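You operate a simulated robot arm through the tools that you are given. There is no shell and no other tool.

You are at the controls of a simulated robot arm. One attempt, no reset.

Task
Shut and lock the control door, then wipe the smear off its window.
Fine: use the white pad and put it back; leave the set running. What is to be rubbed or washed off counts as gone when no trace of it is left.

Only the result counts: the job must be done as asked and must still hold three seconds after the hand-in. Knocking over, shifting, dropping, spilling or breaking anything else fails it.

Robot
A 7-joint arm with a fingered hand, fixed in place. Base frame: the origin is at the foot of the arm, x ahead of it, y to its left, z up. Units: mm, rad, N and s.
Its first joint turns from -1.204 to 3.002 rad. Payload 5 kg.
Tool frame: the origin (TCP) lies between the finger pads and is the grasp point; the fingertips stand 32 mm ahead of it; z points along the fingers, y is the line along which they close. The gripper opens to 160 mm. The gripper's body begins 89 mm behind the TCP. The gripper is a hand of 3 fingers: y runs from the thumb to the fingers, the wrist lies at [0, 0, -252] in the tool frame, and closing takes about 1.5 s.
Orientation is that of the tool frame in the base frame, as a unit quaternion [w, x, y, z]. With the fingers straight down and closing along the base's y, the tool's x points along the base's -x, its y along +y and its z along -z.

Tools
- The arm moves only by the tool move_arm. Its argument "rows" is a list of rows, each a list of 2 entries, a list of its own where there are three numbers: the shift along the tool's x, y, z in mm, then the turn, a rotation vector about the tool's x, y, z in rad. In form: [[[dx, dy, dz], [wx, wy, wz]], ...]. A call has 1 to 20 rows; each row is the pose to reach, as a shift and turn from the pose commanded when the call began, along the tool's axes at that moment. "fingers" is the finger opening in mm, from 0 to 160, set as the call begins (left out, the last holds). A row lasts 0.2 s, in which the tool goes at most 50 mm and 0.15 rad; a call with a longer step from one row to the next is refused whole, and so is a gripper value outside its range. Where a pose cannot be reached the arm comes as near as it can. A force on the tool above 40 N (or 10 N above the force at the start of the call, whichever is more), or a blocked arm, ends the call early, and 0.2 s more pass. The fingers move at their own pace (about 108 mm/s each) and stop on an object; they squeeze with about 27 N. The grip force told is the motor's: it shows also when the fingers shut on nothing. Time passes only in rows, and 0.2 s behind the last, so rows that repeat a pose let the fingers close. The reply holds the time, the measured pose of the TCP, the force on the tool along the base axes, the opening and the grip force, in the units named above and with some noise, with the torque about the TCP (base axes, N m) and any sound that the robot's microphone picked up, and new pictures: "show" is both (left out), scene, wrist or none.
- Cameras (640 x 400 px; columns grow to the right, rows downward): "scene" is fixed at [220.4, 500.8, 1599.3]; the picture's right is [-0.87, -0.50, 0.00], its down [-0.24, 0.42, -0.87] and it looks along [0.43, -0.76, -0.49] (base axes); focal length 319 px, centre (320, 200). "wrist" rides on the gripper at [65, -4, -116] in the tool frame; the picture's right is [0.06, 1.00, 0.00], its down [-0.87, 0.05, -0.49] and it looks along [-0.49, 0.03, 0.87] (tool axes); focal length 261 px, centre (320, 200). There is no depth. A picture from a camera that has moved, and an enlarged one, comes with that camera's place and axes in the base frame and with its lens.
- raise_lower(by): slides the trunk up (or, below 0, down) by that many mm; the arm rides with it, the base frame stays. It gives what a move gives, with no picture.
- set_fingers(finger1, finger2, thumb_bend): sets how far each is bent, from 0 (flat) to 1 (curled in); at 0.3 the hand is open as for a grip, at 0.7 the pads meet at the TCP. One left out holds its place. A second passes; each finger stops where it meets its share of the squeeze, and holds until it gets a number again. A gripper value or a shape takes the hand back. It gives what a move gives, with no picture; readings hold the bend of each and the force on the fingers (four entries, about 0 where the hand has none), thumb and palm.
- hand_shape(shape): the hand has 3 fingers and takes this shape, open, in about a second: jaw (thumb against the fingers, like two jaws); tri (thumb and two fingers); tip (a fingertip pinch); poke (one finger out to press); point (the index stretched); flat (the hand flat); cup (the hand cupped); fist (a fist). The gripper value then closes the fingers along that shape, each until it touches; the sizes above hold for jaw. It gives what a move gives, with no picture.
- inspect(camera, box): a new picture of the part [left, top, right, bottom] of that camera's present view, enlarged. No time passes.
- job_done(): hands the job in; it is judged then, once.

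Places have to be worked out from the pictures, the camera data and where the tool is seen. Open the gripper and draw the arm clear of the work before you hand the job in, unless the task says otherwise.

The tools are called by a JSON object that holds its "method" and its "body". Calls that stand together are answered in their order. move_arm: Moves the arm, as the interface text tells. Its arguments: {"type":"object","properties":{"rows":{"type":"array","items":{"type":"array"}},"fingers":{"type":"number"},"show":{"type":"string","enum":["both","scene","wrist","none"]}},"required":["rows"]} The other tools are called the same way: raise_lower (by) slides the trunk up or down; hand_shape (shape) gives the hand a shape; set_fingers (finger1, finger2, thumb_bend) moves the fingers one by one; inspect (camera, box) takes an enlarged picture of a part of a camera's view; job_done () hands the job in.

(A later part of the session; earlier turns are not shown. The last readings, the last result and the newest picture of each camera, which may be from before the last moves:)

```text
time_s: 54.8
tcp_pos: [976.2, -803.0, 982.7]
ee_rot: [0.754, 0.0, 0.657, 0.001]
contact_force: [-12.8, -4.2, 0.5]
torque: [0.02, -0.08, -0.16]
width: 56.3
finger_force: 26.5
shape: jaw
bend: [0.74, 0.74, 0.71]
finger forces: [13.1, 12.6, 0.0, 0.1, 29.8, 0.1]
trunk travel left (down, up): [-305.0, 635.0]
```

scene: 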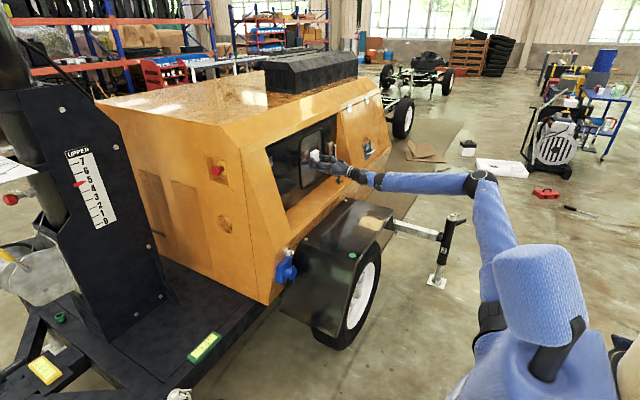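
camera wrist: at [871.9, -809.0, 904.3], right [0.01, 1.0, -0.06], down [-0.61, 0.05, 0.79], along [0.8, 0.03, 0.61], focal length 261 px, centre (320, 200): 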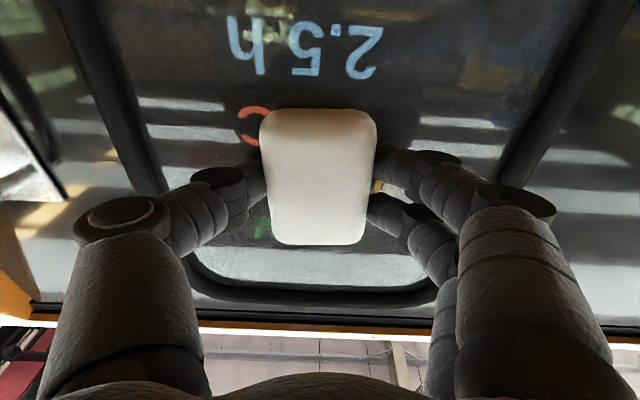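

12.8 N is good wiping pressure. First a horizontal stroke: -50, +50, back to 0 mm across the smear.

{"method": "move_arm", "body": {"rows": [[[0, -10, 0], [0, 0, 0]], [[0, -20, 0], [0, 0, 0]], [[0, -30, 0], [0, 0, 0]], [[0, -40, 0], [0, 0, 0]], [[0, -50, 0], [0, 0, 0]], [[0, -40, 0], [0, 0, 0]], [[0, -30, 0], [0, 0, 0]], [[0, -20, 0], [0, 0, 0]], [[0, -10, 0], [0, 0, 0]], [[0, 0, 0], [0, 0, 0]], [[0, 10, 0], [0, 0, 0]], [[0, 20, 0], [0, 0, 0]], [[0, 30, 0], [0, 0, 0]], [[0, 40, 0], [0, 0, 0]], [[0, 50, 0], [0, 0, 0]], [[0, 40, 0], [0, 0, 0]], [[0, 30, 0], [0, 0, 0]], [[0, 20, 0], [0, 0, 0]], [[0, 10, 0], [0, 0, 0]], [[0, 0, 0], [0, 0, 0]]], "fingers": 0}}

{"method": "inspect", "body": {"camera": "wrist", "box": [160, 0, 480, 260]}}

{"method": "inspect", "body": {"camera": "scene", "box": [290, 120, 350, 190]}}

```text
time_s: 59.0
tcp_pos: [977.7, -803.7, 983.3]
ee_rot: [0.754, 0.001, 0.657, 0.0]
contact_force: [-11.2, 4.4, -0.1]
torque: [-0.05, -0.02, 0.13]
width: 54.9
finger_force: 27.2
shape: jaw
bend: [0.74, 0.74, 0.71]
finger forces: [15.2, 14.8, 0.0, 0.0, 26.4, 0.0]
trunk travel left (down, up): [-305.0, 635.0]
camera wrist: at [870.1, -808.1, 903.4], right [0.01, 1.0, -0.06], down [-0.6, 0.05, 0.79], along [0.8, 0.03, 0.6], focal length 261 px, centre (320, 200)
```

scene: 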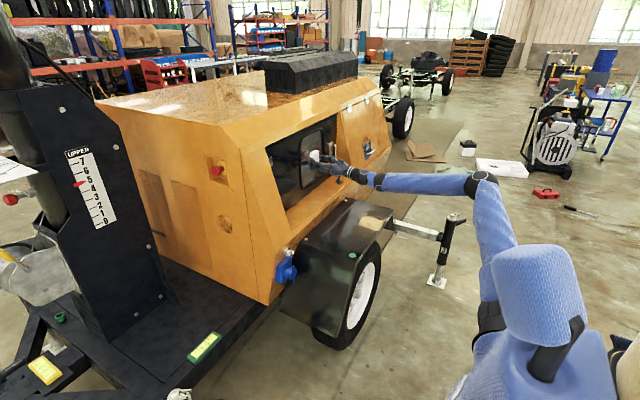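
wrist: 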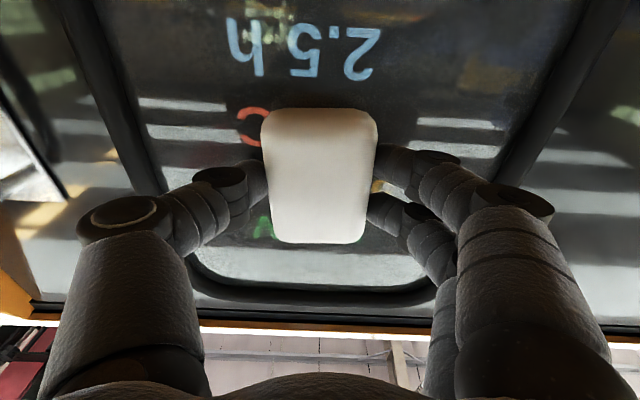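

```text
1.54 times, centred on (320, 130) of wrist
camera zoom: at [870.1, -808.1, 903.4], right [0.01, 1.0, -0.06], down [-0.6, 0.05, 0.79], along [0.8, 0.03, 0.6], focal length 401 px, centre (320, 308)
```

zoom: 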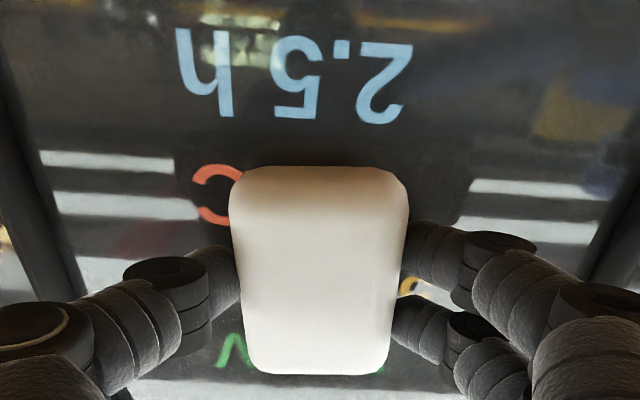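

```text
5.71 times, centred on (320, 155) of scene
camera zoom: at [220.4, 500.8, 1599.3], right [-0.87, -0.5, 0.0], down [-0.24, 0.42, -0.87], along [0.43, -0.76, -0.49], focal length 1823 px, centre (320, 457)
```

zoom: 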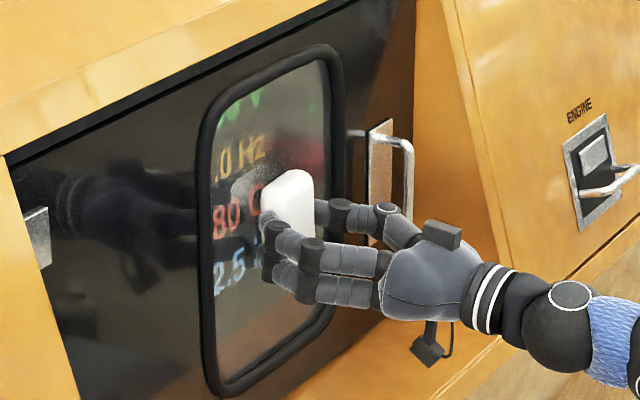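

The stroke kept steady contact. Next I'll go up 36 mm and wipe across ±56 mm there.

{"method": "move_arm", "body": {"rows": [[[-11.9, 0, 1.6], [0, 0, 0]], [[-23.8, 0, 3.3], [0, 0, 0]], [[-35.7, 0, 4.9], [0, 0, 0]], [[-35.7, -14, 4.9], [0, 0, 0]], [[-35.7, -28, 4.9], [0, 0, 0]], [[-35.7, -42, 4.9], [0, 0, 0]], [[-35.7, -56, 4.9], [0, 0, 0]], [[-35.7, -42, 4.9], [0, 0, 0]], [[-35.7, -28, 4.9], [0, 0, 0]], [[-35.7, -14, 4.9], [0, 0, 0]], [[-35.7, 0, 4.9], [0, 0, 0]], [[-35.7, 14, 4.9], [0, 0, 0]], [[-35.7, 28, 4.9], [0, 0, 0]], [[-35.7, 42, 4.9], [0, 0, 0]], [[-35.7, 56, 4.9], [0, 0, 0]], [[-35.7, 42, 4.9], [0, 0, 0]], [[-35.7, 28, 4.9], [0, 0, 0]], [[-35.7, 14, 4.9], [0, 0, 0]], [[-35.7, 0, 4.9], [0, 0, 0]]], "fingers": 0}}

{"method": "inspect", "body": {"camera": "scene", "box": [290, 120, 350, 190]}}

{"method": "inspect", "body": {"camera": "wrist", "box": [160, 0, 480, 260]}}

```text
time_s: 63.0
tcp_pos: [975.1, -802.7, 1020.5]
ee_rot: [0.753, 0.001, 0.658, 0.0]
contact_force: [-9.9, 3.6, -1.4]
torque: [-0.04, 0.01, 0.14]
width: 54.6
finger_force: 26.8
shape: jaw
bend: [0.74, 0.74, 0.71]
finger forces: [15.1, 14.6, 0.0, 0.1, 26.2, 0.0]
trunk travel left (down, up): [-305.0, 635.0]
camera wrist: at [870.1, -807.6, 940.7], right [0.01, 1.0, -0.06], down [-0.6, 0.05, 0.8], along [0.8, 0.03, 0.6], focal length 261 px, centre (320, 200)
```

scene: 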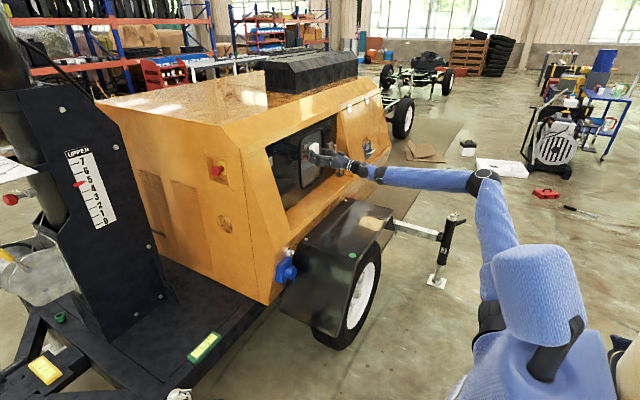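
wrist: 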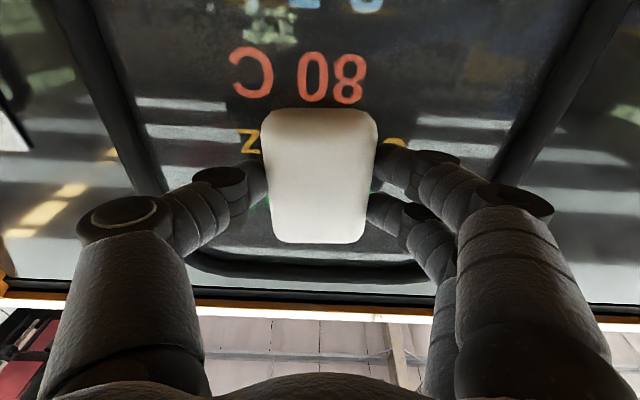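

```text
5.71 times, centred on (320, 155) of scene
camera zoom: at [220.4, 500.8, 1599.3], right [-0.87, -0.5, 0.0], down [-0.24, 0.42, -0.87], along [0.43, -0.76, -0.49], focal length 1823 px, centre (320, 457)
```

zoom: 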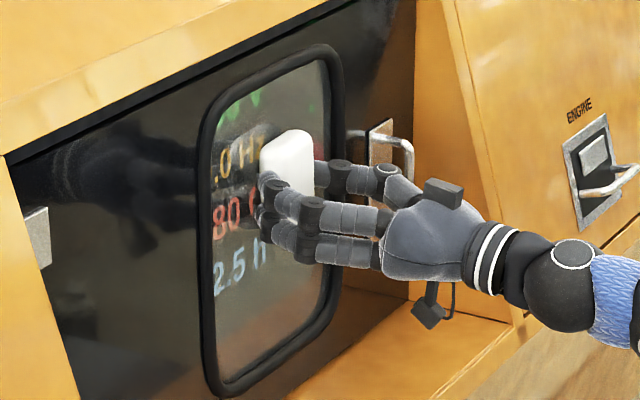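

```text
1.54 times, centred on (320, 130) of wrist
camera zoom: at [870.1, -807.6, 940.7], right [0.01, 1.0, -0.06], down [-0.6, 0.05, 0.8], along [0.8, 0.03, 0.6], focal length 401 px, centre (320, 308)
```

zoom: 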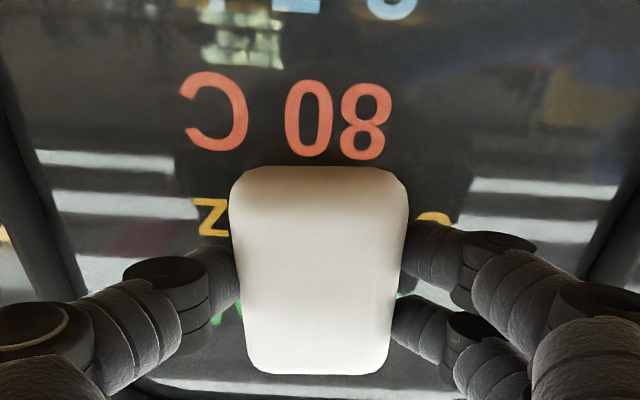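

"80 C" reads clean now. Next I'll go down 75 mm and wipe across ±54 mm in the lower band.

{"method": "move_arm", "body": {"rows": [[[14.9, 0, -2.05], [0, 0, 0]], [[29.7, 0, -4.1], [0, 0, 0]], [[44.6, 0, -6.15], [0, 0, 0]], [[59.4, 0, -8.2], [0, 0, 0]], [[74.3, 0, -10.2], [0, 0, 0]], [[74.3, -18, -10.2], [0, 0, 0]], [[74.3, -36, -10.2], [0, 0, 0]], [[74.3, -54, -10.2], [0, 0, 0]], [[74.3, -36, -10.2], [0, 0, 0]], [[74.3, -18, -10.2], [0, 0, 0]], [[74.3, 0, -10.2], [0, 0, 0]], [[74.3, 18, -10.2], [0, 0, 0]], [[74.3, 36, -10.2], [0, 0, 0]], [[74.3, 54, -10.2], [0, 0, 0]], [[74.3, 36, -10.2], [0, 0, 0]], [[74.3, 18, -10.2], [0, 0, 0]], [[74.3, 0, -10.2], [0, 0, 0]]], "fingers": 0}}

{"method": "inspect", "body": {"camera": "scene", "box": [290, 120, 350, 190]}}

{"method": "inspect", "body": {"camera": "wrist", "box": [160, 0, 480, 260]}}

```text
time_s: 66.6
tcp_pos: [976.8, -804.9, 944.1]
ee_rot: [0.753, 0.0, 0.658, 0.001]
contact_force: [-4.1, 0.5, -1.4]
torque: [-0.03, 0.03, 0.04]
width: 54.7
finger_force: 26.1
shape: jaw
bend: [0.74, 0.74, 0.71]
finger forces: [14.1, 13.6, 0.1, 0.0, 26.7, 0.0]
trunk travel left (down, up): [-305.0, 635.0]
camera wrist: at [869.8, -808.8, 864.0], right [0.01, 1.0, -0.06], down [-0.6, 0.05, 0.8], along [0.8, 0.03, 0.6], focal length 261 px, centre (320, 200)
```

scene: 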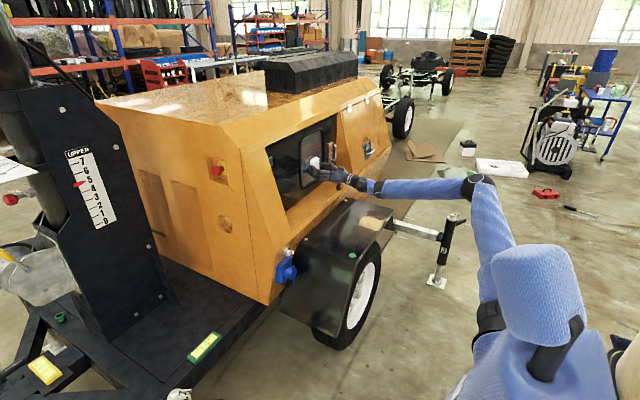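
wrist: 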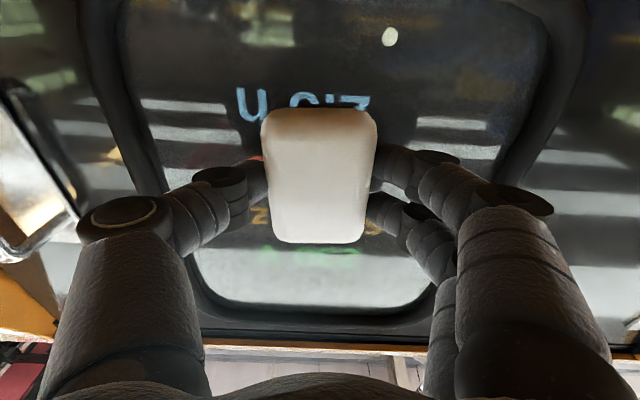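

```text
5.71 times, centred on (320, 155) of scene
camera zoom: at [220.4, 500.8, 1599.3], right [-0.87, -0.5, 0.0], down [-0.24, 0.42, -0.87], along [0.43, -0.76, -0.49], focal length 1823 px, centre (320, 457)
```

zoom: 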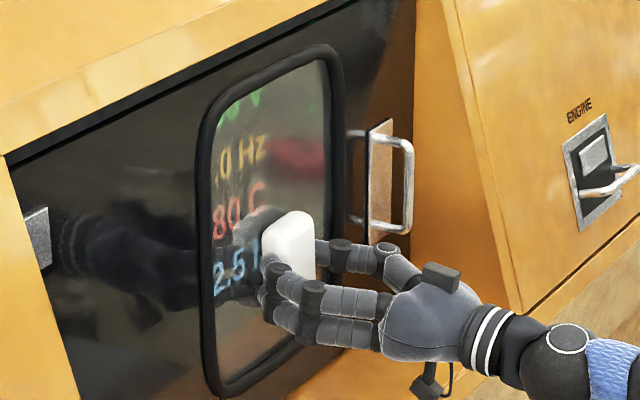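

```text
1.54 times, centred on (320, 130) of wrist
camera zoom: at [869.8, -808.8, 864.0], right [0.01, 1.0, -0.06], down [-0.6, 0.05, 0.8], along [0.8, 0.03, 0.6], focal length 401 px, centre (320, 308)
```

zoom: 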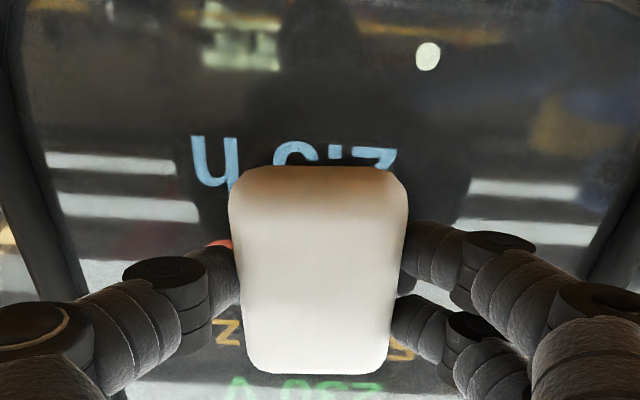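

Contact lightened to 4 N in the lower band. I'll press 1.5 mm deeper and make vertical strokes over three columns to cover the whole patch again.

{"method": "move_arm", "body": {"rows": [[[0.2, 0, 1.5], [0, 0, 0]], [[0.2, -15, 1.5], [0, 0, 0]], [[0.2, -32, 1.5], [0, 0, 0]], [[-19.6, -32, 4.2], [0, 0, 0]], [[-39.4, -32, 7], [0, 0, 0]], [[-59.2, -32, 9.7], [0, 0, 0]], [[-79, -32, 12.4], [0, 0, 0]], [[-79, -16, 12.4], [0, 0, 0]], [[-79, 0, 12.4], [0, 0, 0]], [[-59.2, 0, 9.7], [0, 0, 0]], [[-39.4, 0, 7], [0, 0, 0]], [[-19.6, 0, 4.2], [0, 0, 0]], [[0.2, 0, 1.5], [0, 0, 0]], [[0.2, 16, 1.5], [0, 0, 0]], [[0.2, 32, 1.5], [0, 0, 0]], [[-19.6, 32, 4.2], [0, 0, 0]], [[-39.4, 32, 7], [0, 0, 0]], [[-59.2, 32, 9.7], [0, 0, 0]], [[-79, 32, 12.4], [0, 0, 0]], [[-59.2, 16, 9.7], [0, 0, 0]]], "fingers": 0, "show": "none"}}

```text
time_s: 70.8
tcp_pos: [977.2, -788.0, 1005.9]
ee_rot: [0.754, 0.001, 0.657, 0.0]
contact_force: [-8.9, 0.3, 0.4]
torque: [0.02, -0.04, 0.07]
width: 55.2
finger_force: 26.8
shape: jaw
bend: [0.74, 0.74, 0.71]
finger forces: [14.3, 13.6, 0.0, 0.0, 27.4, 0.1]
trunk travel left (down, up): [-305.0, 635.0]
```

Now I'll withdraw 200 mm straight back to see the glass.

{"method": "move_arm", "body": {"rows": [[[-2.7, 0, -19.8], [0, 0, 0]], [[-8.2, 0, -59.4], [0, 0, 0]], [[-13.7, 0, -99], [0, 0, 0]], [[-19.1, 0, -138.7], [0, 0, 0]], [[-27.3, 0, -178], [0, 0, 0]]], "fingers": 0}}

{"method": "inspect", "body": {"camera": "scene", "box": [292, 120, 332, 160]}}

{"method": "inspect", "body": {"camera": "scene", "box": [292, 150, 332, 190]}}

{"method": "inspect", "body": {"camera": "wrist", "box": [100, 0, 540, 260]}}

```text
time_s: 72.0
tcp_pos: [801.4, -789.2, 998.4]
ee_rot: [0.751, 0.001, 0.66, 0.001]
contact_force: [0.4, -2.1, -5.8]
torque: [-0.06, -0.5, 0.12]
width: 54.6
finger_force: 26.6
shape: jaw
bend: [0.74, 0.74, 0.71]
finger forces: [12.9, 12.7, 0.0, 0.0, 25.7, 0.0]
trunk travel left (down, up): [-305.0, 635.0]
camera wrist: at [694.8, -792.8, 919.0], right [0.01, 1.0, -0.06], down [-0.6, 0.05, 0.8], along [0.8, 0.03, 0.6], focal length 261 px, centre (320, 200)
```

scene: 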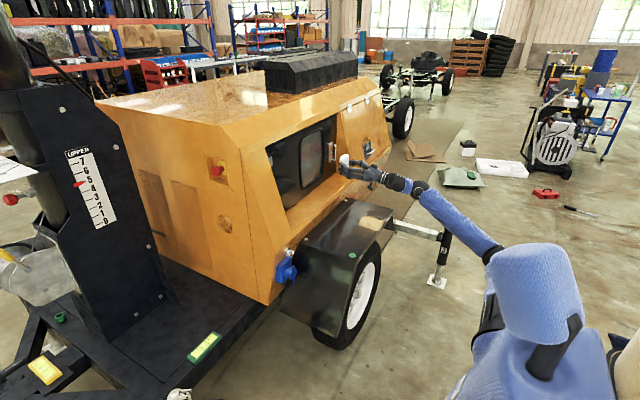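
wrist: 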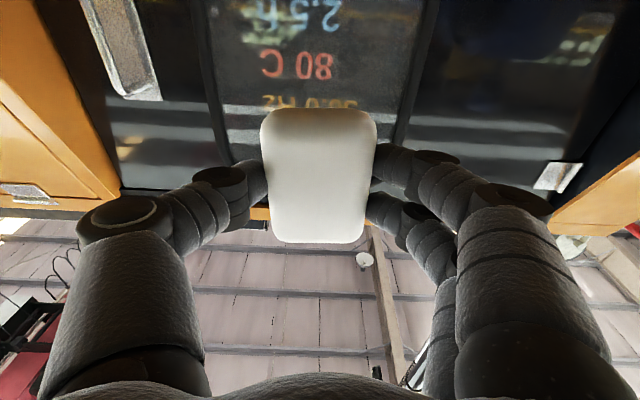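

```text
10.00 times, centred on (312, 140) of scene
camera zoom: at [220.4, 500.8, 1599.3], right [-0.87, -0.5, 0.0], down [-0.24, 0.42, -0.87], along [0.43, -0.76, -0.49], focal length 3191 px, centre (400, 800)
```

zoom: 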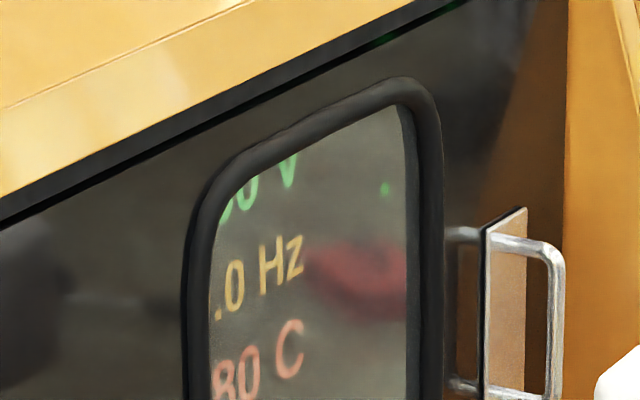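

```text
10.00 times, centred on (312, 170) of scene
camera zoom: at [220.4, 500.8, 1599.3], right [-0.87, -0.5, 0.0], down [-0.24, 0.42, -0.87], along [0.43, -0.76, -0.49], focal length 3191 px, centre (400, 500)
```

zoom: 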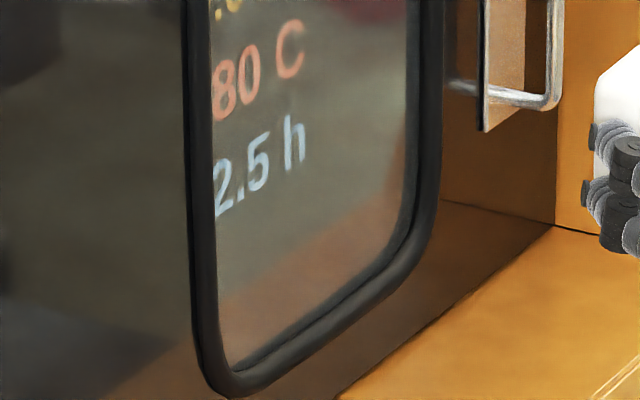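

```text
1.45 times, centred on (320, 130) of wrist
camera zoom: at [694.8, -792.8, 919.0], right [0.01, 1.0, -0.06], down [-0.6, 0.05, 0.8], along [0.8, 0.03, 0.6], focal length 379 px, centre (320, 302)
```

zoom: 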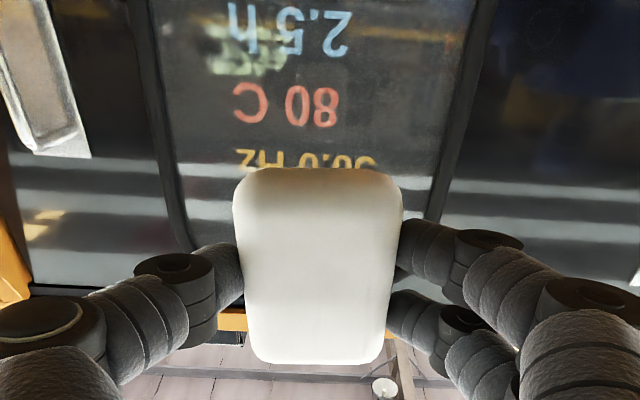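

The dark speckled patch that was around "Hz/C" is gone. For an independent check of the whole window I'll take a level view from up and to the side.

{"method": "move_arm", "body": {"rows": [[[-27.4, 23.2, -14.5], [0, 0.117, 0]], [[-54.8, 46.3, -28.9], [0, 0.234, 0]], [[-82.2, 69.5, -43.4], [0, 0.3515, 0]], [[-109.6, 92.7, -57.9], [0, 0.4687, 0]], [[-137, 115.8, -72.3], [0, 0.586, 0]], [[-164.4, 139, -86.8], [0, 0.703, 0]], [[-164.4, 139, -86.8], [0, 0.703, 0]]], "fingers": 0}}

{"method": "inspect", "body": {"camera": "wrist", "box": [120, 0, 320, 190]}}

{"method": "inspect", "body": {"camera": "scene", "box": [280, 115, 350, 200]}}

```text
time_s: 73.6
tcp_pos: [691.5, -650.2, 1154.1]
ee_rot: [0.48, 0.002, 0.877, 0.001]
contact_force: [0.7, -0.4, -0.7]
torque: [0.01, 0.01, 0.05]
width: 54.7
finger_force: 26.9
shape: jaw
bend: [0.74, 0.74, 0.71]
finger forces: [13.0, 12.6, 0.0, 0.0, 25.6, 0.0]
trunk travel left (down, up): [-305.0, 635.0]
camera wrist: at [558.5, -654.9, 1162.3], right [-0.03, 1.0, -0.05], down [0.06, 0.05, 1.0], along [1.0, 0.03, -0.06], focal length 261 px, centre (320, 200)
```

scene: 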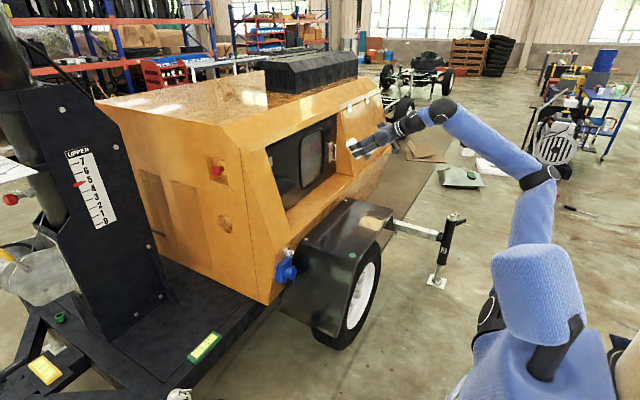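
wrist: 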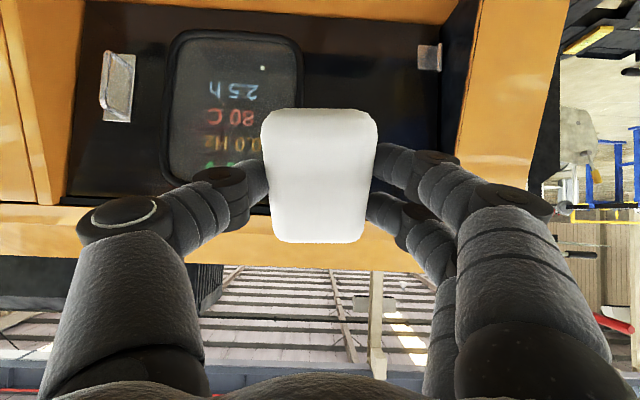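

```text
2.11 times, centred on (220, 95) of wrist
camera zoom: at [558.5, -654.9, 1162.3], right [-0.03, 1.0, -0.05], down [0.06, 0.05, 1.0], along [1.0, 0.03, -0.06], focal length 549 px, centre (530, 421)
```

zoom: 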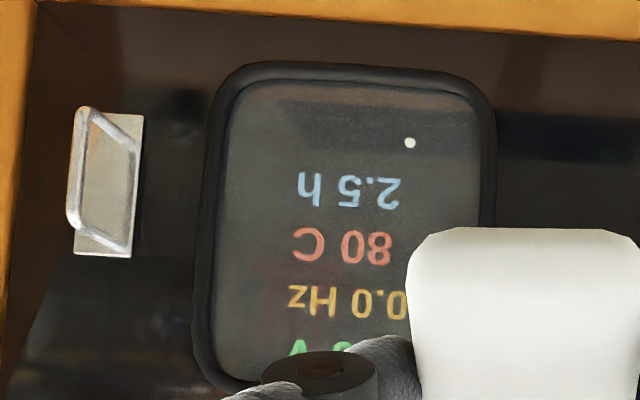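

```text
4.71 times, centred on (315, 158) of scene
camera zoom: at [220.4, 500.8, 1599.3], right [-0.87, -0.5, 0.0], down [-0.24, 0.42, -0.87], along [0.43, -0.76, -0.49], focal length 1502 px, centre (344, 400)
```

zoom: 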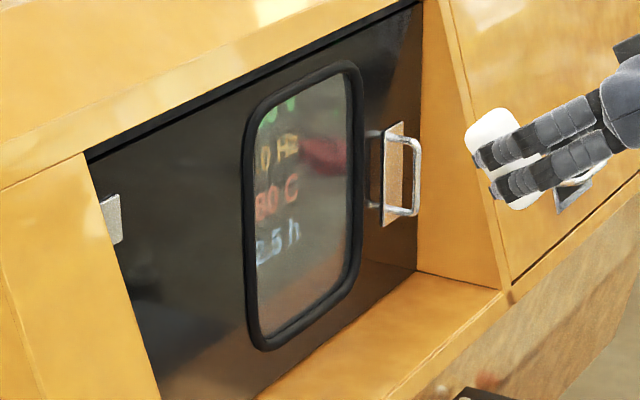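

The window looks clean everywhere visible. A lit dot now shows on the panel behind the glass; I'll enlarge it.

{"method": "inspect", "body": {"camera": "wrist", "box": [200, 40, 290, 110]}}

{"method": "inspect", "body": {"camera": "wrist", "box": [180, 90, 270, 180]}}

```text
5.71 times, centred on (245, 75) of wrist
camera zoom: at [558.5, -654.9, 1162.3], right [-0.03, 1.0, -0.05], down [0.06, 0.05, 1.0], along [1.0, 0.03, -0.06], focal length 1489 px, centre (749, 914)
```

zoom: 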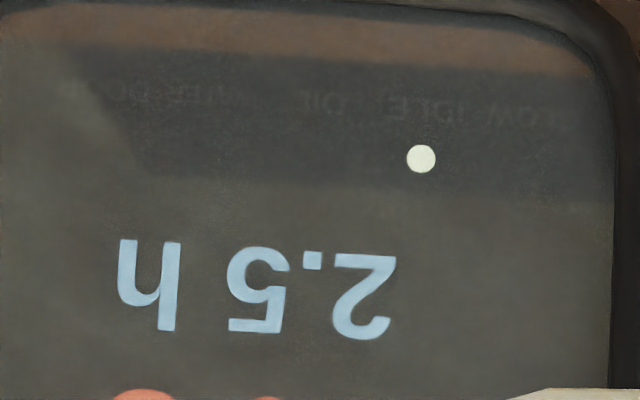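

```text
4.44 times, centred on (225, 135) of wrist
camera zoom: at [558.5, -654.9, 1162.3], right [-0.03, 1.0, -0.05], down [0.06, 0.05, 1.0], along [1.0, 0.03, -0.06], focal length 1158 px, centre (742, 489)
```

zoom: 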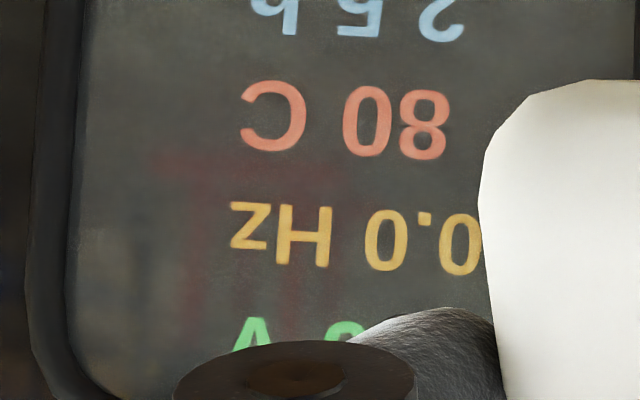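

The lit dot is the panel's "LOW IDLE" lamp, the set is still showing 230 V / 50 Hz, and the glass is clear. Now I'll take the pad back the way it came: first down-pitch to the earlier waypoint (690,-760,961).

{"method": "move_arm", "body": {"rows": [[[23.3, -15.7, 14.7], [0, 0.1233, 0]], [[46.7, -31.4, 29.3], [0, 0.2466, 0]], [[70, -47.1, 44], [0, 0.3699, 0]], [[93.4, -62.9, 58.7], [0, 0.4931, 0]], [[116.7, -78.6, 73.4], [0, 0.6164, 0]], [[140, -94.3, 88], [0, 0.7397, 0]], [[163.4, -110, 102.7], [0, 0.863, 0]], [[163.4, -110, 102.7], [0, 0.863, 0]]], "fingers": 0, "show": "scene"}}

```text
time_s: 75.4
tcp_pos: [688.3, -756.7, 965.1]
ee_rot: [0.07, 0.001, 0.998, 0.0]
contact_force: [0.2, -0.2, -1.1]
torque: [-0.02, -0.01, 0.01]
width: 54.5
finger_force: 26.6
shape: jaw
bend: [0.74, 0.74, 0.71]
finger forces: [13.1, 12.5, 0.0, 0.0, 25.7, 0.0]
trunk travel left (down, up): [-305.0, 635.0]
```

scene: 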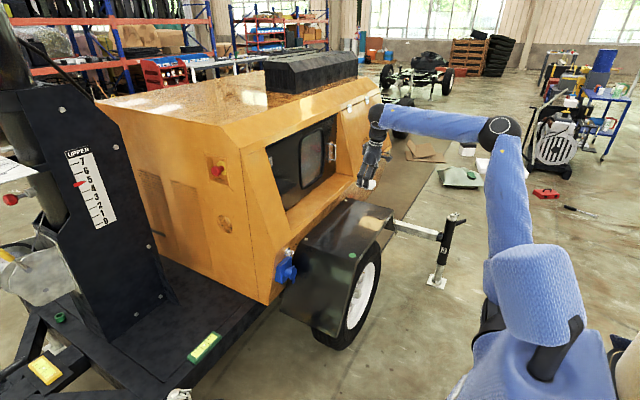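

On track. Next I'll yaw back by -90° to the pick-up orientation, ending above the pad's place at about (714.5,-845,897).

{"method": "move_arm", "body": {"rows": [[[-1.5, -8, 6.5], [0.02, 0, 0.1414]], [[-3, -16.1, 12.9], [0.04, 0, 0.2827]], [[-4.5, -24.1, 19.4], [0.06, 0, 0.4241]], [[-6, -32.1, 25.9], [0.08, 0, 0.5655]], [[-7.5, -40.1, 32.3], [0.1, 0, 0.7068]], [[-8.9, -48.2, 38.8], [0.12, 0, 0.8482]], [[-10.4, -56.2, 45.2], [0.14, 0, 0.9895]], [[-11.9, -64.2, 51.7], [0.16, 0, 1.1309]], [[-13.4, -72.2, 58.2], [0.18, 0, 1.2723]], [[-14.9, -80.3, 64.6], [0.2, 0, 1.4136]], [[-16.4, -88.3, 71.1], [0.22, 0, 1.555]], [[-16.4, -88.3, 71.1], [0.22, 0, 1.555]]], "fingers": 0}}

```text
time_s: 78.0
tcp_pos: [714.0, -847.7, 895.5]
ee_rot: [0.049, 0.706, 0.705, -0.05]
contact_force: [0.7, 0.2, -1.1]
torque: [0.02, 0.01, 0.0]
width: 54.7
finger_force: 27.0
shape: jaw
bend: [0.74, 0.74, 0.71]
finger forces: [12.9, 12.5, 0.0, 0.0, 25.5, 0.1]
trunk travel left (down, up): [-305.0, 635.0]
camera wrist: at [710.5, -767.7, 1001.8], right [1.0, 0.06, -0.01], down [0.05, -0.79, 0.61], along [0.03, -0.61, -0.79], focal length 261 px, centre (320, 200)
```

scene: 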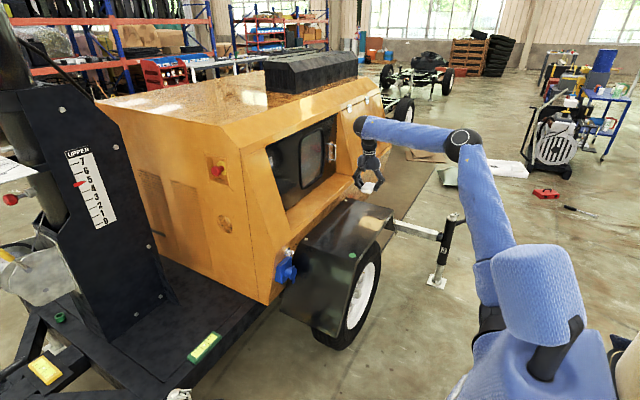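
wrist: 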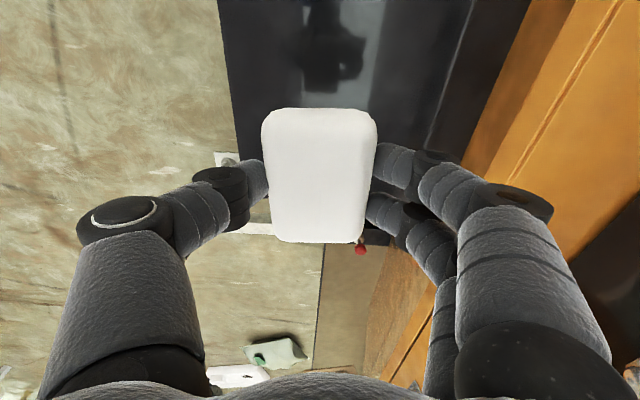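

The orientation matches the pick-up pose exactly. Lowering to about 7 mm above the release height.

{"method": "move_arm", "body": {"rows": [[[4.7, 0.1, 29.6], [0, 0, 0]], [[9.4, 0.2, 59.2], [0, 0, 0]], [[14, 0.2, 88.9], [0, 0, 0]], [[18.7, 0.3, 118.5], [0, 0, 0]], [[22.5, 0.3, 140], [0, 0, 0]], [[23.4, 0.3, 148.1], [0, 0, 0]], [[23.4, 0.3, 148.1], [0, 0, 0]]], "fingers": 0}}

{"method": "inspect", "body": {"camera": "scene", "box": [335, 180, 395, 225]}}

```text
time_s: 79.6
tcp_pos: [716.0, -845.2, 744.8]
ee_rot: [0.049, 0.706, 0.705, -0.049]
contact_force: [-0.3, 0.7, -0.5]
torque: [-0.02, 0.0, -0.01]
width: 54.5
finger_force: 27.0
shape: jaw
bend: [0.74, 0.74, 0.71]
finger forces: [12.9, 12.5, 0.0, 0.1, 25.6, 0.2]
trunk travel left (down, up): [-305.0, 635.0]
camera wrist: at [710.9, -764.8, 851.0], right [1.0, 0.06, -0.01], down [0.05, -0.79, 0.61], along [0.03, -0.61, -0.79], focal length 261 px, centre (320, 200)
```

scene: 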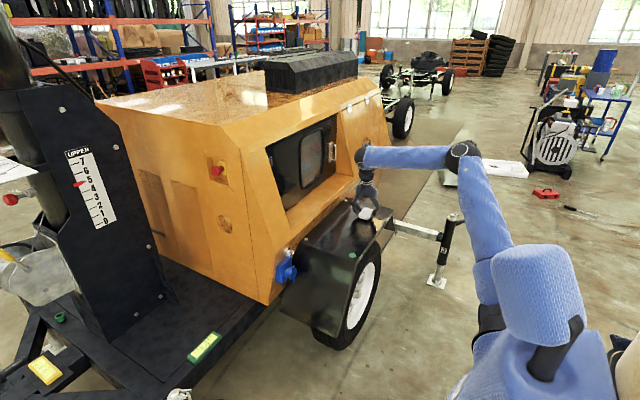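
wrist: 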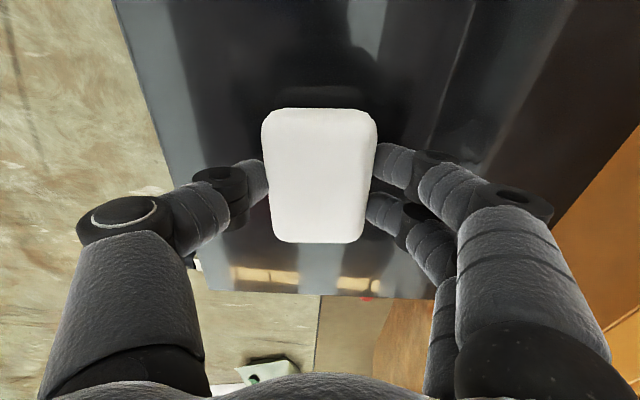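

```text
8.89 times, centred on (365, 202) of scene
camera zoom: at [220.4, 500.8, 1599.3], right [-0.87, -0.5, 0.0], down [-0.24, 0.42, -0.87], along [0.43, -0.76, -0.49], focal length 2836 px, centre (-80, 178)
```

zoom: 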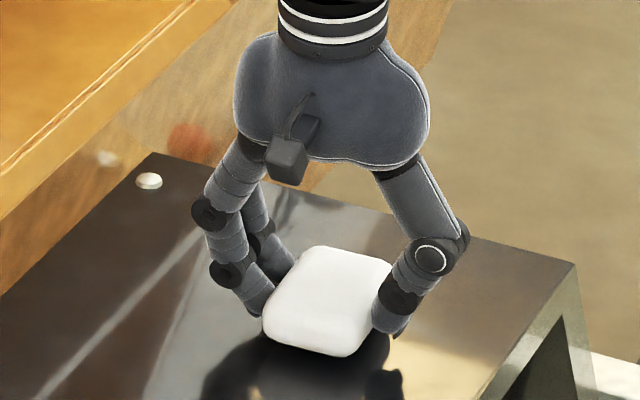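

I'm just above the surface. Lowering in 1 mm steps for 5 mm, watching the vertical force.

{"method": "move_arm", "body": {"rows": [[[0.1, -0.5, 1], [0, 0, 0]], [[0.3, -1, 2], [0, 0, 0]], [[0.4, -1, 3], [0, 0, 0]], [[0.55, -1, 4], [0, 0, 0]], [[0.7, -1, 5], [0, 0, 0]], [[0.7, -1, 5], [0, 0, 0]]], "fingers": 0, "show": "none"}}

```text
time_s: 81.0
tcp_pos: [714.2, -844.4, 740.2]
ee_rot: [0.049, 0.705, 0.706, -0.05]
contact_force: [-0.7, -0.3, 0.6]
torque: [-0.01, -0.02, 0.01]
width: 55.1
finger_force: 26.8
shape: jaw
bend: [0.74, 0.74, 0.71]
finger forces: [13.0, 12.4, 0.1, 0.0, 25.5, 0.1]
trunk travel left (down, up): [-305.0, 635.0]
```

No contact yet at z≈740. Continuing another 3 mm in 0.75 mm steps.

{"method": "move_arm", "body": {"rows": [[[0.1, 0, 0.75], [0, 0, 0]], [[0.2, 0, 1.5], [0, 0, 0]], [[0.3, 0, 2.25], [0, 0, 0]], [[0.4, 0, 3], [0, 0, 0]], [[0.4, 0, 3], [0, 0, 0]]], "fingers": 0, "show": "none"}}

```text
time_s: 82.2
tcp_pos: [713.0, -845.6, 738.8]
ee_rot: [0.05, 0.705, 0.705, -0.049]
contact_force: [0.2, 0.1, -0.3]
torque: [-0.03, -0.01, -0.02]
width: 54.7
finger_force: 27.1
shape: jaw
bend: [0.74, 0.74, 0.71]
finger forces: [13.0, 12.4, 0.0, 0.0, 25.4, 0.0]
trunk travel left (down, up): [-305.0, 635.0]
```

Still free. I'll continue 4 mm more in 0.8 mm steps.

{"method": "move_arm", "body": {"rows": [[[0.1, 0, 0.8], [0, 0, 0]], [[0.2, 0, 1.6], [0, 0, 0]], [[0.3, 0, 2.4], [0, 0, 0]], [[0.45, 0, 3.2], [0, 0, 0]], [[0.45, 0, 3.2], [0, 0, 0]]], "fingers": 0}}

{"method": "inspect", "body": {"camera": "scene", "box": [345, 190, 385, 220]}}

```text
time_s: 83.4
tcp_pos: [714.3, -844.3, 737.0]
ee_rot: [0.049, 0.706, 0.705, -0.049]
contact_force: [0.5, -4.0, 13.1]
torque: [-0.09, -0.07, -0.01]
width: 54.6
finger_force: 27.2
shape: jaw
bend: [0.74, 0.74, 0.71]
finger forces: [13.9, 13.0, 0.0, 0.0, 26.1, 0.0]
trunk travel left (down, up): [-305.0, 635.0]
camera wrist: at [709.3, -764.3, 843.3], right [1.0, 0.06, -0.01], down [0.05, -0.79, 0.61], along [0.03, -0.61, -0.79], focal length 261 px, centre (320, 200)
```

scene: 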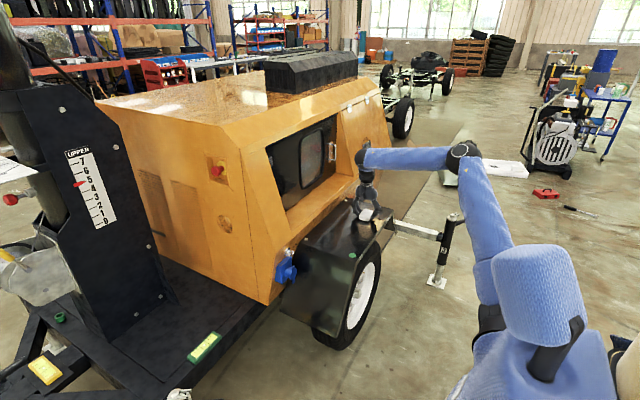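
wrist: 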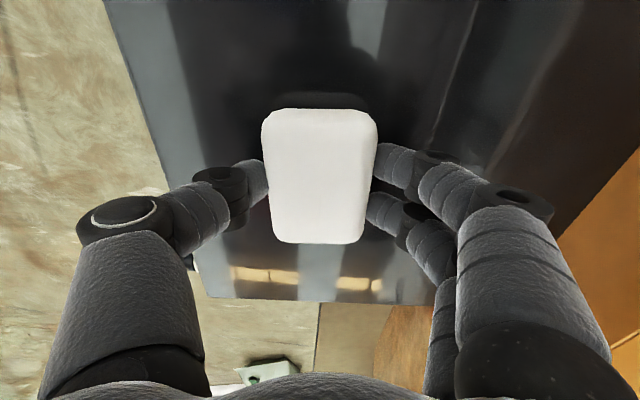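

```text
13.33 times, centred on (365, 205) of scene
camera zoom: at [220.4, 500.8, 1599.3], right [-0.87, -0.5, 0.0], down [-0.24, 0.42, -0.87], along [0.43, -0.76, -0.49], focal length 4255 px, centre (-280, 133)
```

zoom: 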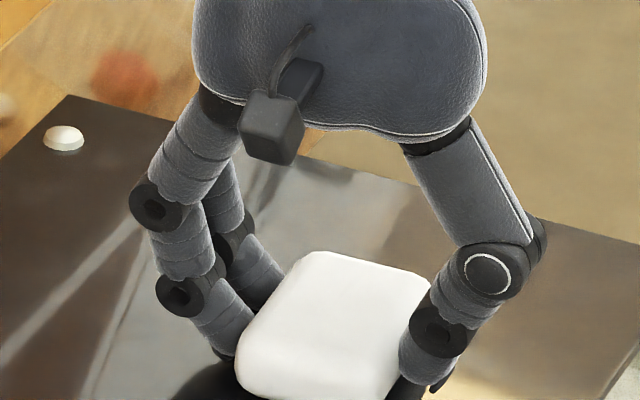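

The pad is on the fender (13 N upward). I'll relieve 1 mm and open the fingers gently.

{"method": "move_arm", "body": {"rows": [[[-0.2, 0, -1.2], [0, 0, 0]], [[-0.2, 0, -1.2], [0, 0, 0]]], "fingers": 0, "show": "none"}}

{"method": "move_arm", "body": {"rows": [[[0, 0, 0], [0, 0, 0]], [[0, 0, 0], [0, 0, 0]], [[0, 0, 0], [0, 0, 0]], [[0, 0, 0], [0, 0, 0]]], "fingers": 84}}

{"method": "inspect", "body": {"camera": "wrist", "box": [160, 60, 480, 260]}}

{"method": "inspect", "body": {"camera": "scene", "box": [335, 180, 395, 225]}}

```text
time_s: 84.0
tcp_pos: [714.4, -844.7, 737.0]
ee_rot: [0.049, 0.706, 0.705, -0.05]
contact_force: [1.1, -5.1, 12.0]
torque: [-0.11, -0.09, -0.02]
width: 54.5
finger_force: 26.8
shape: jaw
bend: [0.74, 0.74, 0.71]
finger forces: [13.8, 12.8, 0.0, 0.0, 26.0, 0.1]
trunk travel left (down, up): [-305.0, 635.0]
```

```text
time_s: 85.0
tcp_pos: [714.2, -843.4, 735.9]
ee_rot: [0.049, 0.705, 0.705, -0.05]
contact_force: [-0.6, 0.3, 1.4]
torque: [-0.02, -0.02, 0.03]
width: 82.9
finger_force: 0.1
shape: jaw
bend: [0.72, 0.72, 0.7]
finger forces: [0.7, 0.0, 0.1, 0.0, 0.1, 0.0]
trunk travel left (down, up): [-305.0, 635.0]
camera wrist: at [709.8, -764.5, 842.1], right [1.0, 0.06, -0.01], down [0.05, -0.79, 0.61], along [0.03, -0.61, -0.79], focal length 261 px, centre (320, 200)
```

scene: 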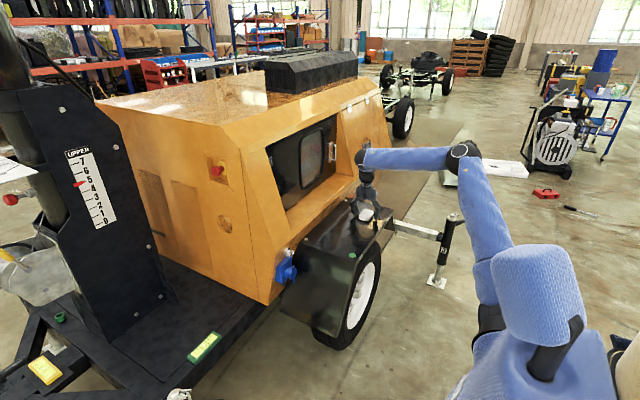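
wrist: 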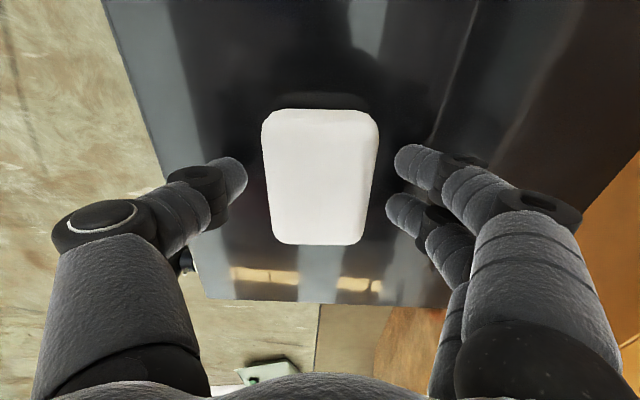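

```text
2.00 times, centred on (320, 160) of wrist
camera zoom: at [709.8, -764.5, 842.1], right [1.0, 0.06, -0.01], down [0.05, -0.79, 0.61], along [0.03, -0.61, -0.79], focal length 521 px, centre (320, 280)
```

zoom: 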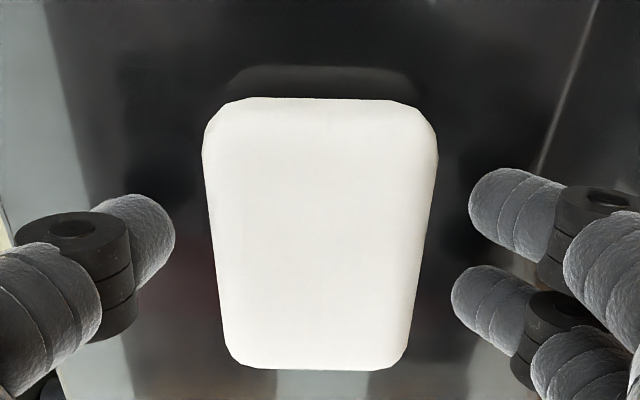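

```text
8.89 times, centred on (365, 202) of scene
camera zoom: at [220.4, 500.8, 1599.3], right [-0.87, -0.5, 0.0], down [-0.24, 0.42, -0.87], along [0.43, -0.76, -0.49], focal length 2836 px, centre (-80, 178)
```

zoom: 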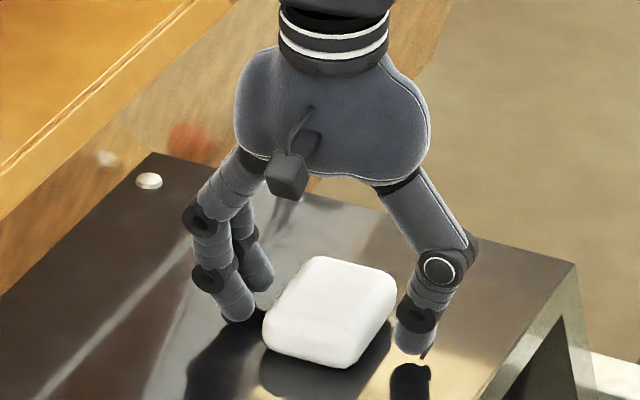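

The pad is back where it lay, within a millimetre or two. I'll open wider and lift straight up.

{"method": "move_arm", "body": {"rows": [[[0, 0, 0], [0, 0, 0]], [[-1.4, 0, -10], [0, 0, 0]], [[-4.2, 0, -30], [0, 0, 0]], [[-9.7, 0, -69], [0, 0, 0]], [[-15.3, 0, -109], [0, 0, 0]], [[-20.9, 0, -148.5], [0, 0, 0]]], "fingers": 100}}

{"method": "inspect", "body": {"camera": "scene", "box": [345, 195, 385, 225]}}

{"method": "inspect", "body": {"camera": "scene", "box": [250, 100, 390, 290]}}

```text
time_s: 86.4
tcp_pos: [712.7, -843.5, 887.6]
ee_rot: [0.049, 0.705, 0.706, -0.049]
contact_force: [0.3, 1.3, -0.1]
torque: [0.0, -0.01, 0.01]
width: 99.8
finger_force: 0.1
shape: jaw
bend: [0.71, 0.71, 0.69]
finger forces: [0.0, 0.1, 0.0, 0.1, 0.0, 0.0]
trunk travel left (down, up): [-305.0, 635.0]
camera wrist: at [708.6, -763.7, 993.5], right [1.0, 0.06, -0.01], down [0.05, -0.79, 0.61], along [0.03, -0.61, -0.79], focal length 261 px, centre (320, 200)
```

scene: 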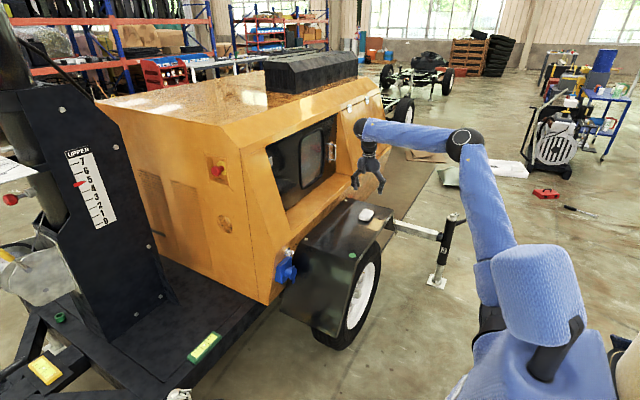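
wrist: 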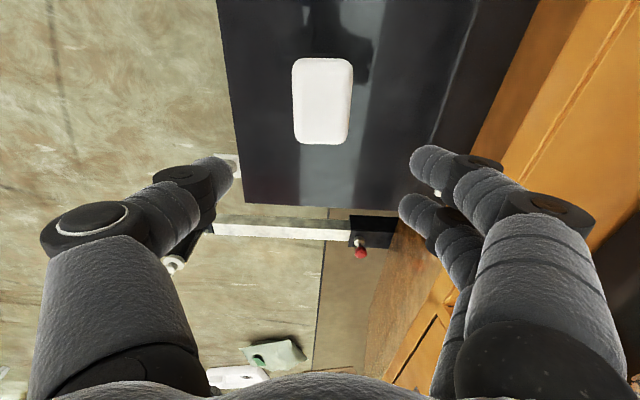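

```text
13.33 times, centred on (365, 210) of scene
camera zoom: at [220.4, 500.8, 1599.3], right [-0.87, -0.5, 0.0], down [-0.24, 0.42, -0.87], along [0.43, -0.76, -0.49], focal length 4255 px, centre (-280, 67)
```

zoom: 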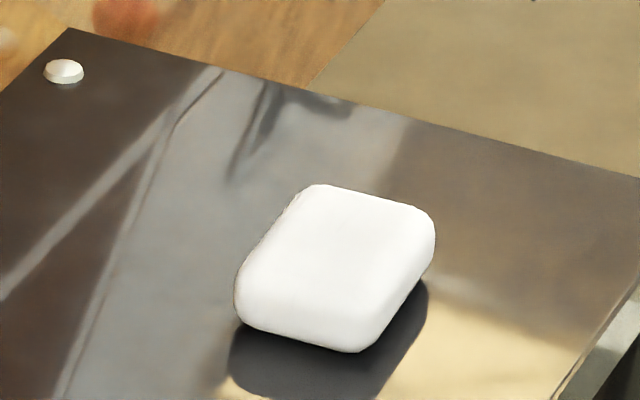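

```text
2.11 times, centred on (320, 195) of scene
camera zoom: at [220.4, 500.8, 1599.3], right [-0.87, -0.5, 0.0], down [-0.24, 0.42, -0.87], along [0.43, -0.76, -0.49], focal length 672 px, centre (320, 210)
```

zoom: 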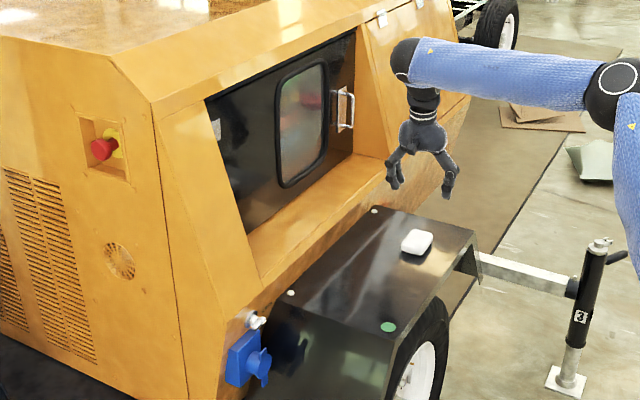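

The pad's image matches its original outline. I'll swing the hand away (yaw back and up) and then take a last unobstructed look at the window.

{"method": "move_arm", "body": {"rows": [[[8.1, -2.1, -9.4], [-0.0198, 0, -0.1414]], [[16.3, -4.2, -18.8], [-0.0396, 0, -0.2827]], [[24.4, -6.3, -28.2], [-0.0595, 0, -0.4241]], [[32.5, -8.4, -37.6], [-0.0793, 0, -0.5655]], [[40.7, -10.5, -47], [-0.0991, 0, -0.7068]], [[48.8, -12.5, -56.4], [-0.1189, 0, -0.8482]], [[57, -14.6, -65.8], [-0.1387, 0, -0.9895]], [[65.1, -16.7, -75.2], [-0.1585, 0, -1.1309]], [[73.2, -18.8, -84.6], [-0.1784, 0, -1.2723]], [[81.4, -20.9, -94], [-0.1982, 0, -1.4136]], [[89.5, -23, -103.4], [-0.218, 0, -1.555]]], "fingers": 140, "show": "none"}}

```text
time_s: 88.8
tcp_pos: [691.7, -739.5, 976.7]
ee_rot: [0.07, -0.001, 0.998, 0.0]
contact_force: [-0.3, -0.1, 0.6]
torque: [0.02, -0.01, -0.03]
width: 139.8
finger_force: 0.1
shape: jaw
bend: [0.51, 0.51, 0.47]
finger forces: [0.0, 0.1, 0.0, 0.1, 0.0, 0.0]
trunk travel left (down, up): [-305.0, 635.0]
```

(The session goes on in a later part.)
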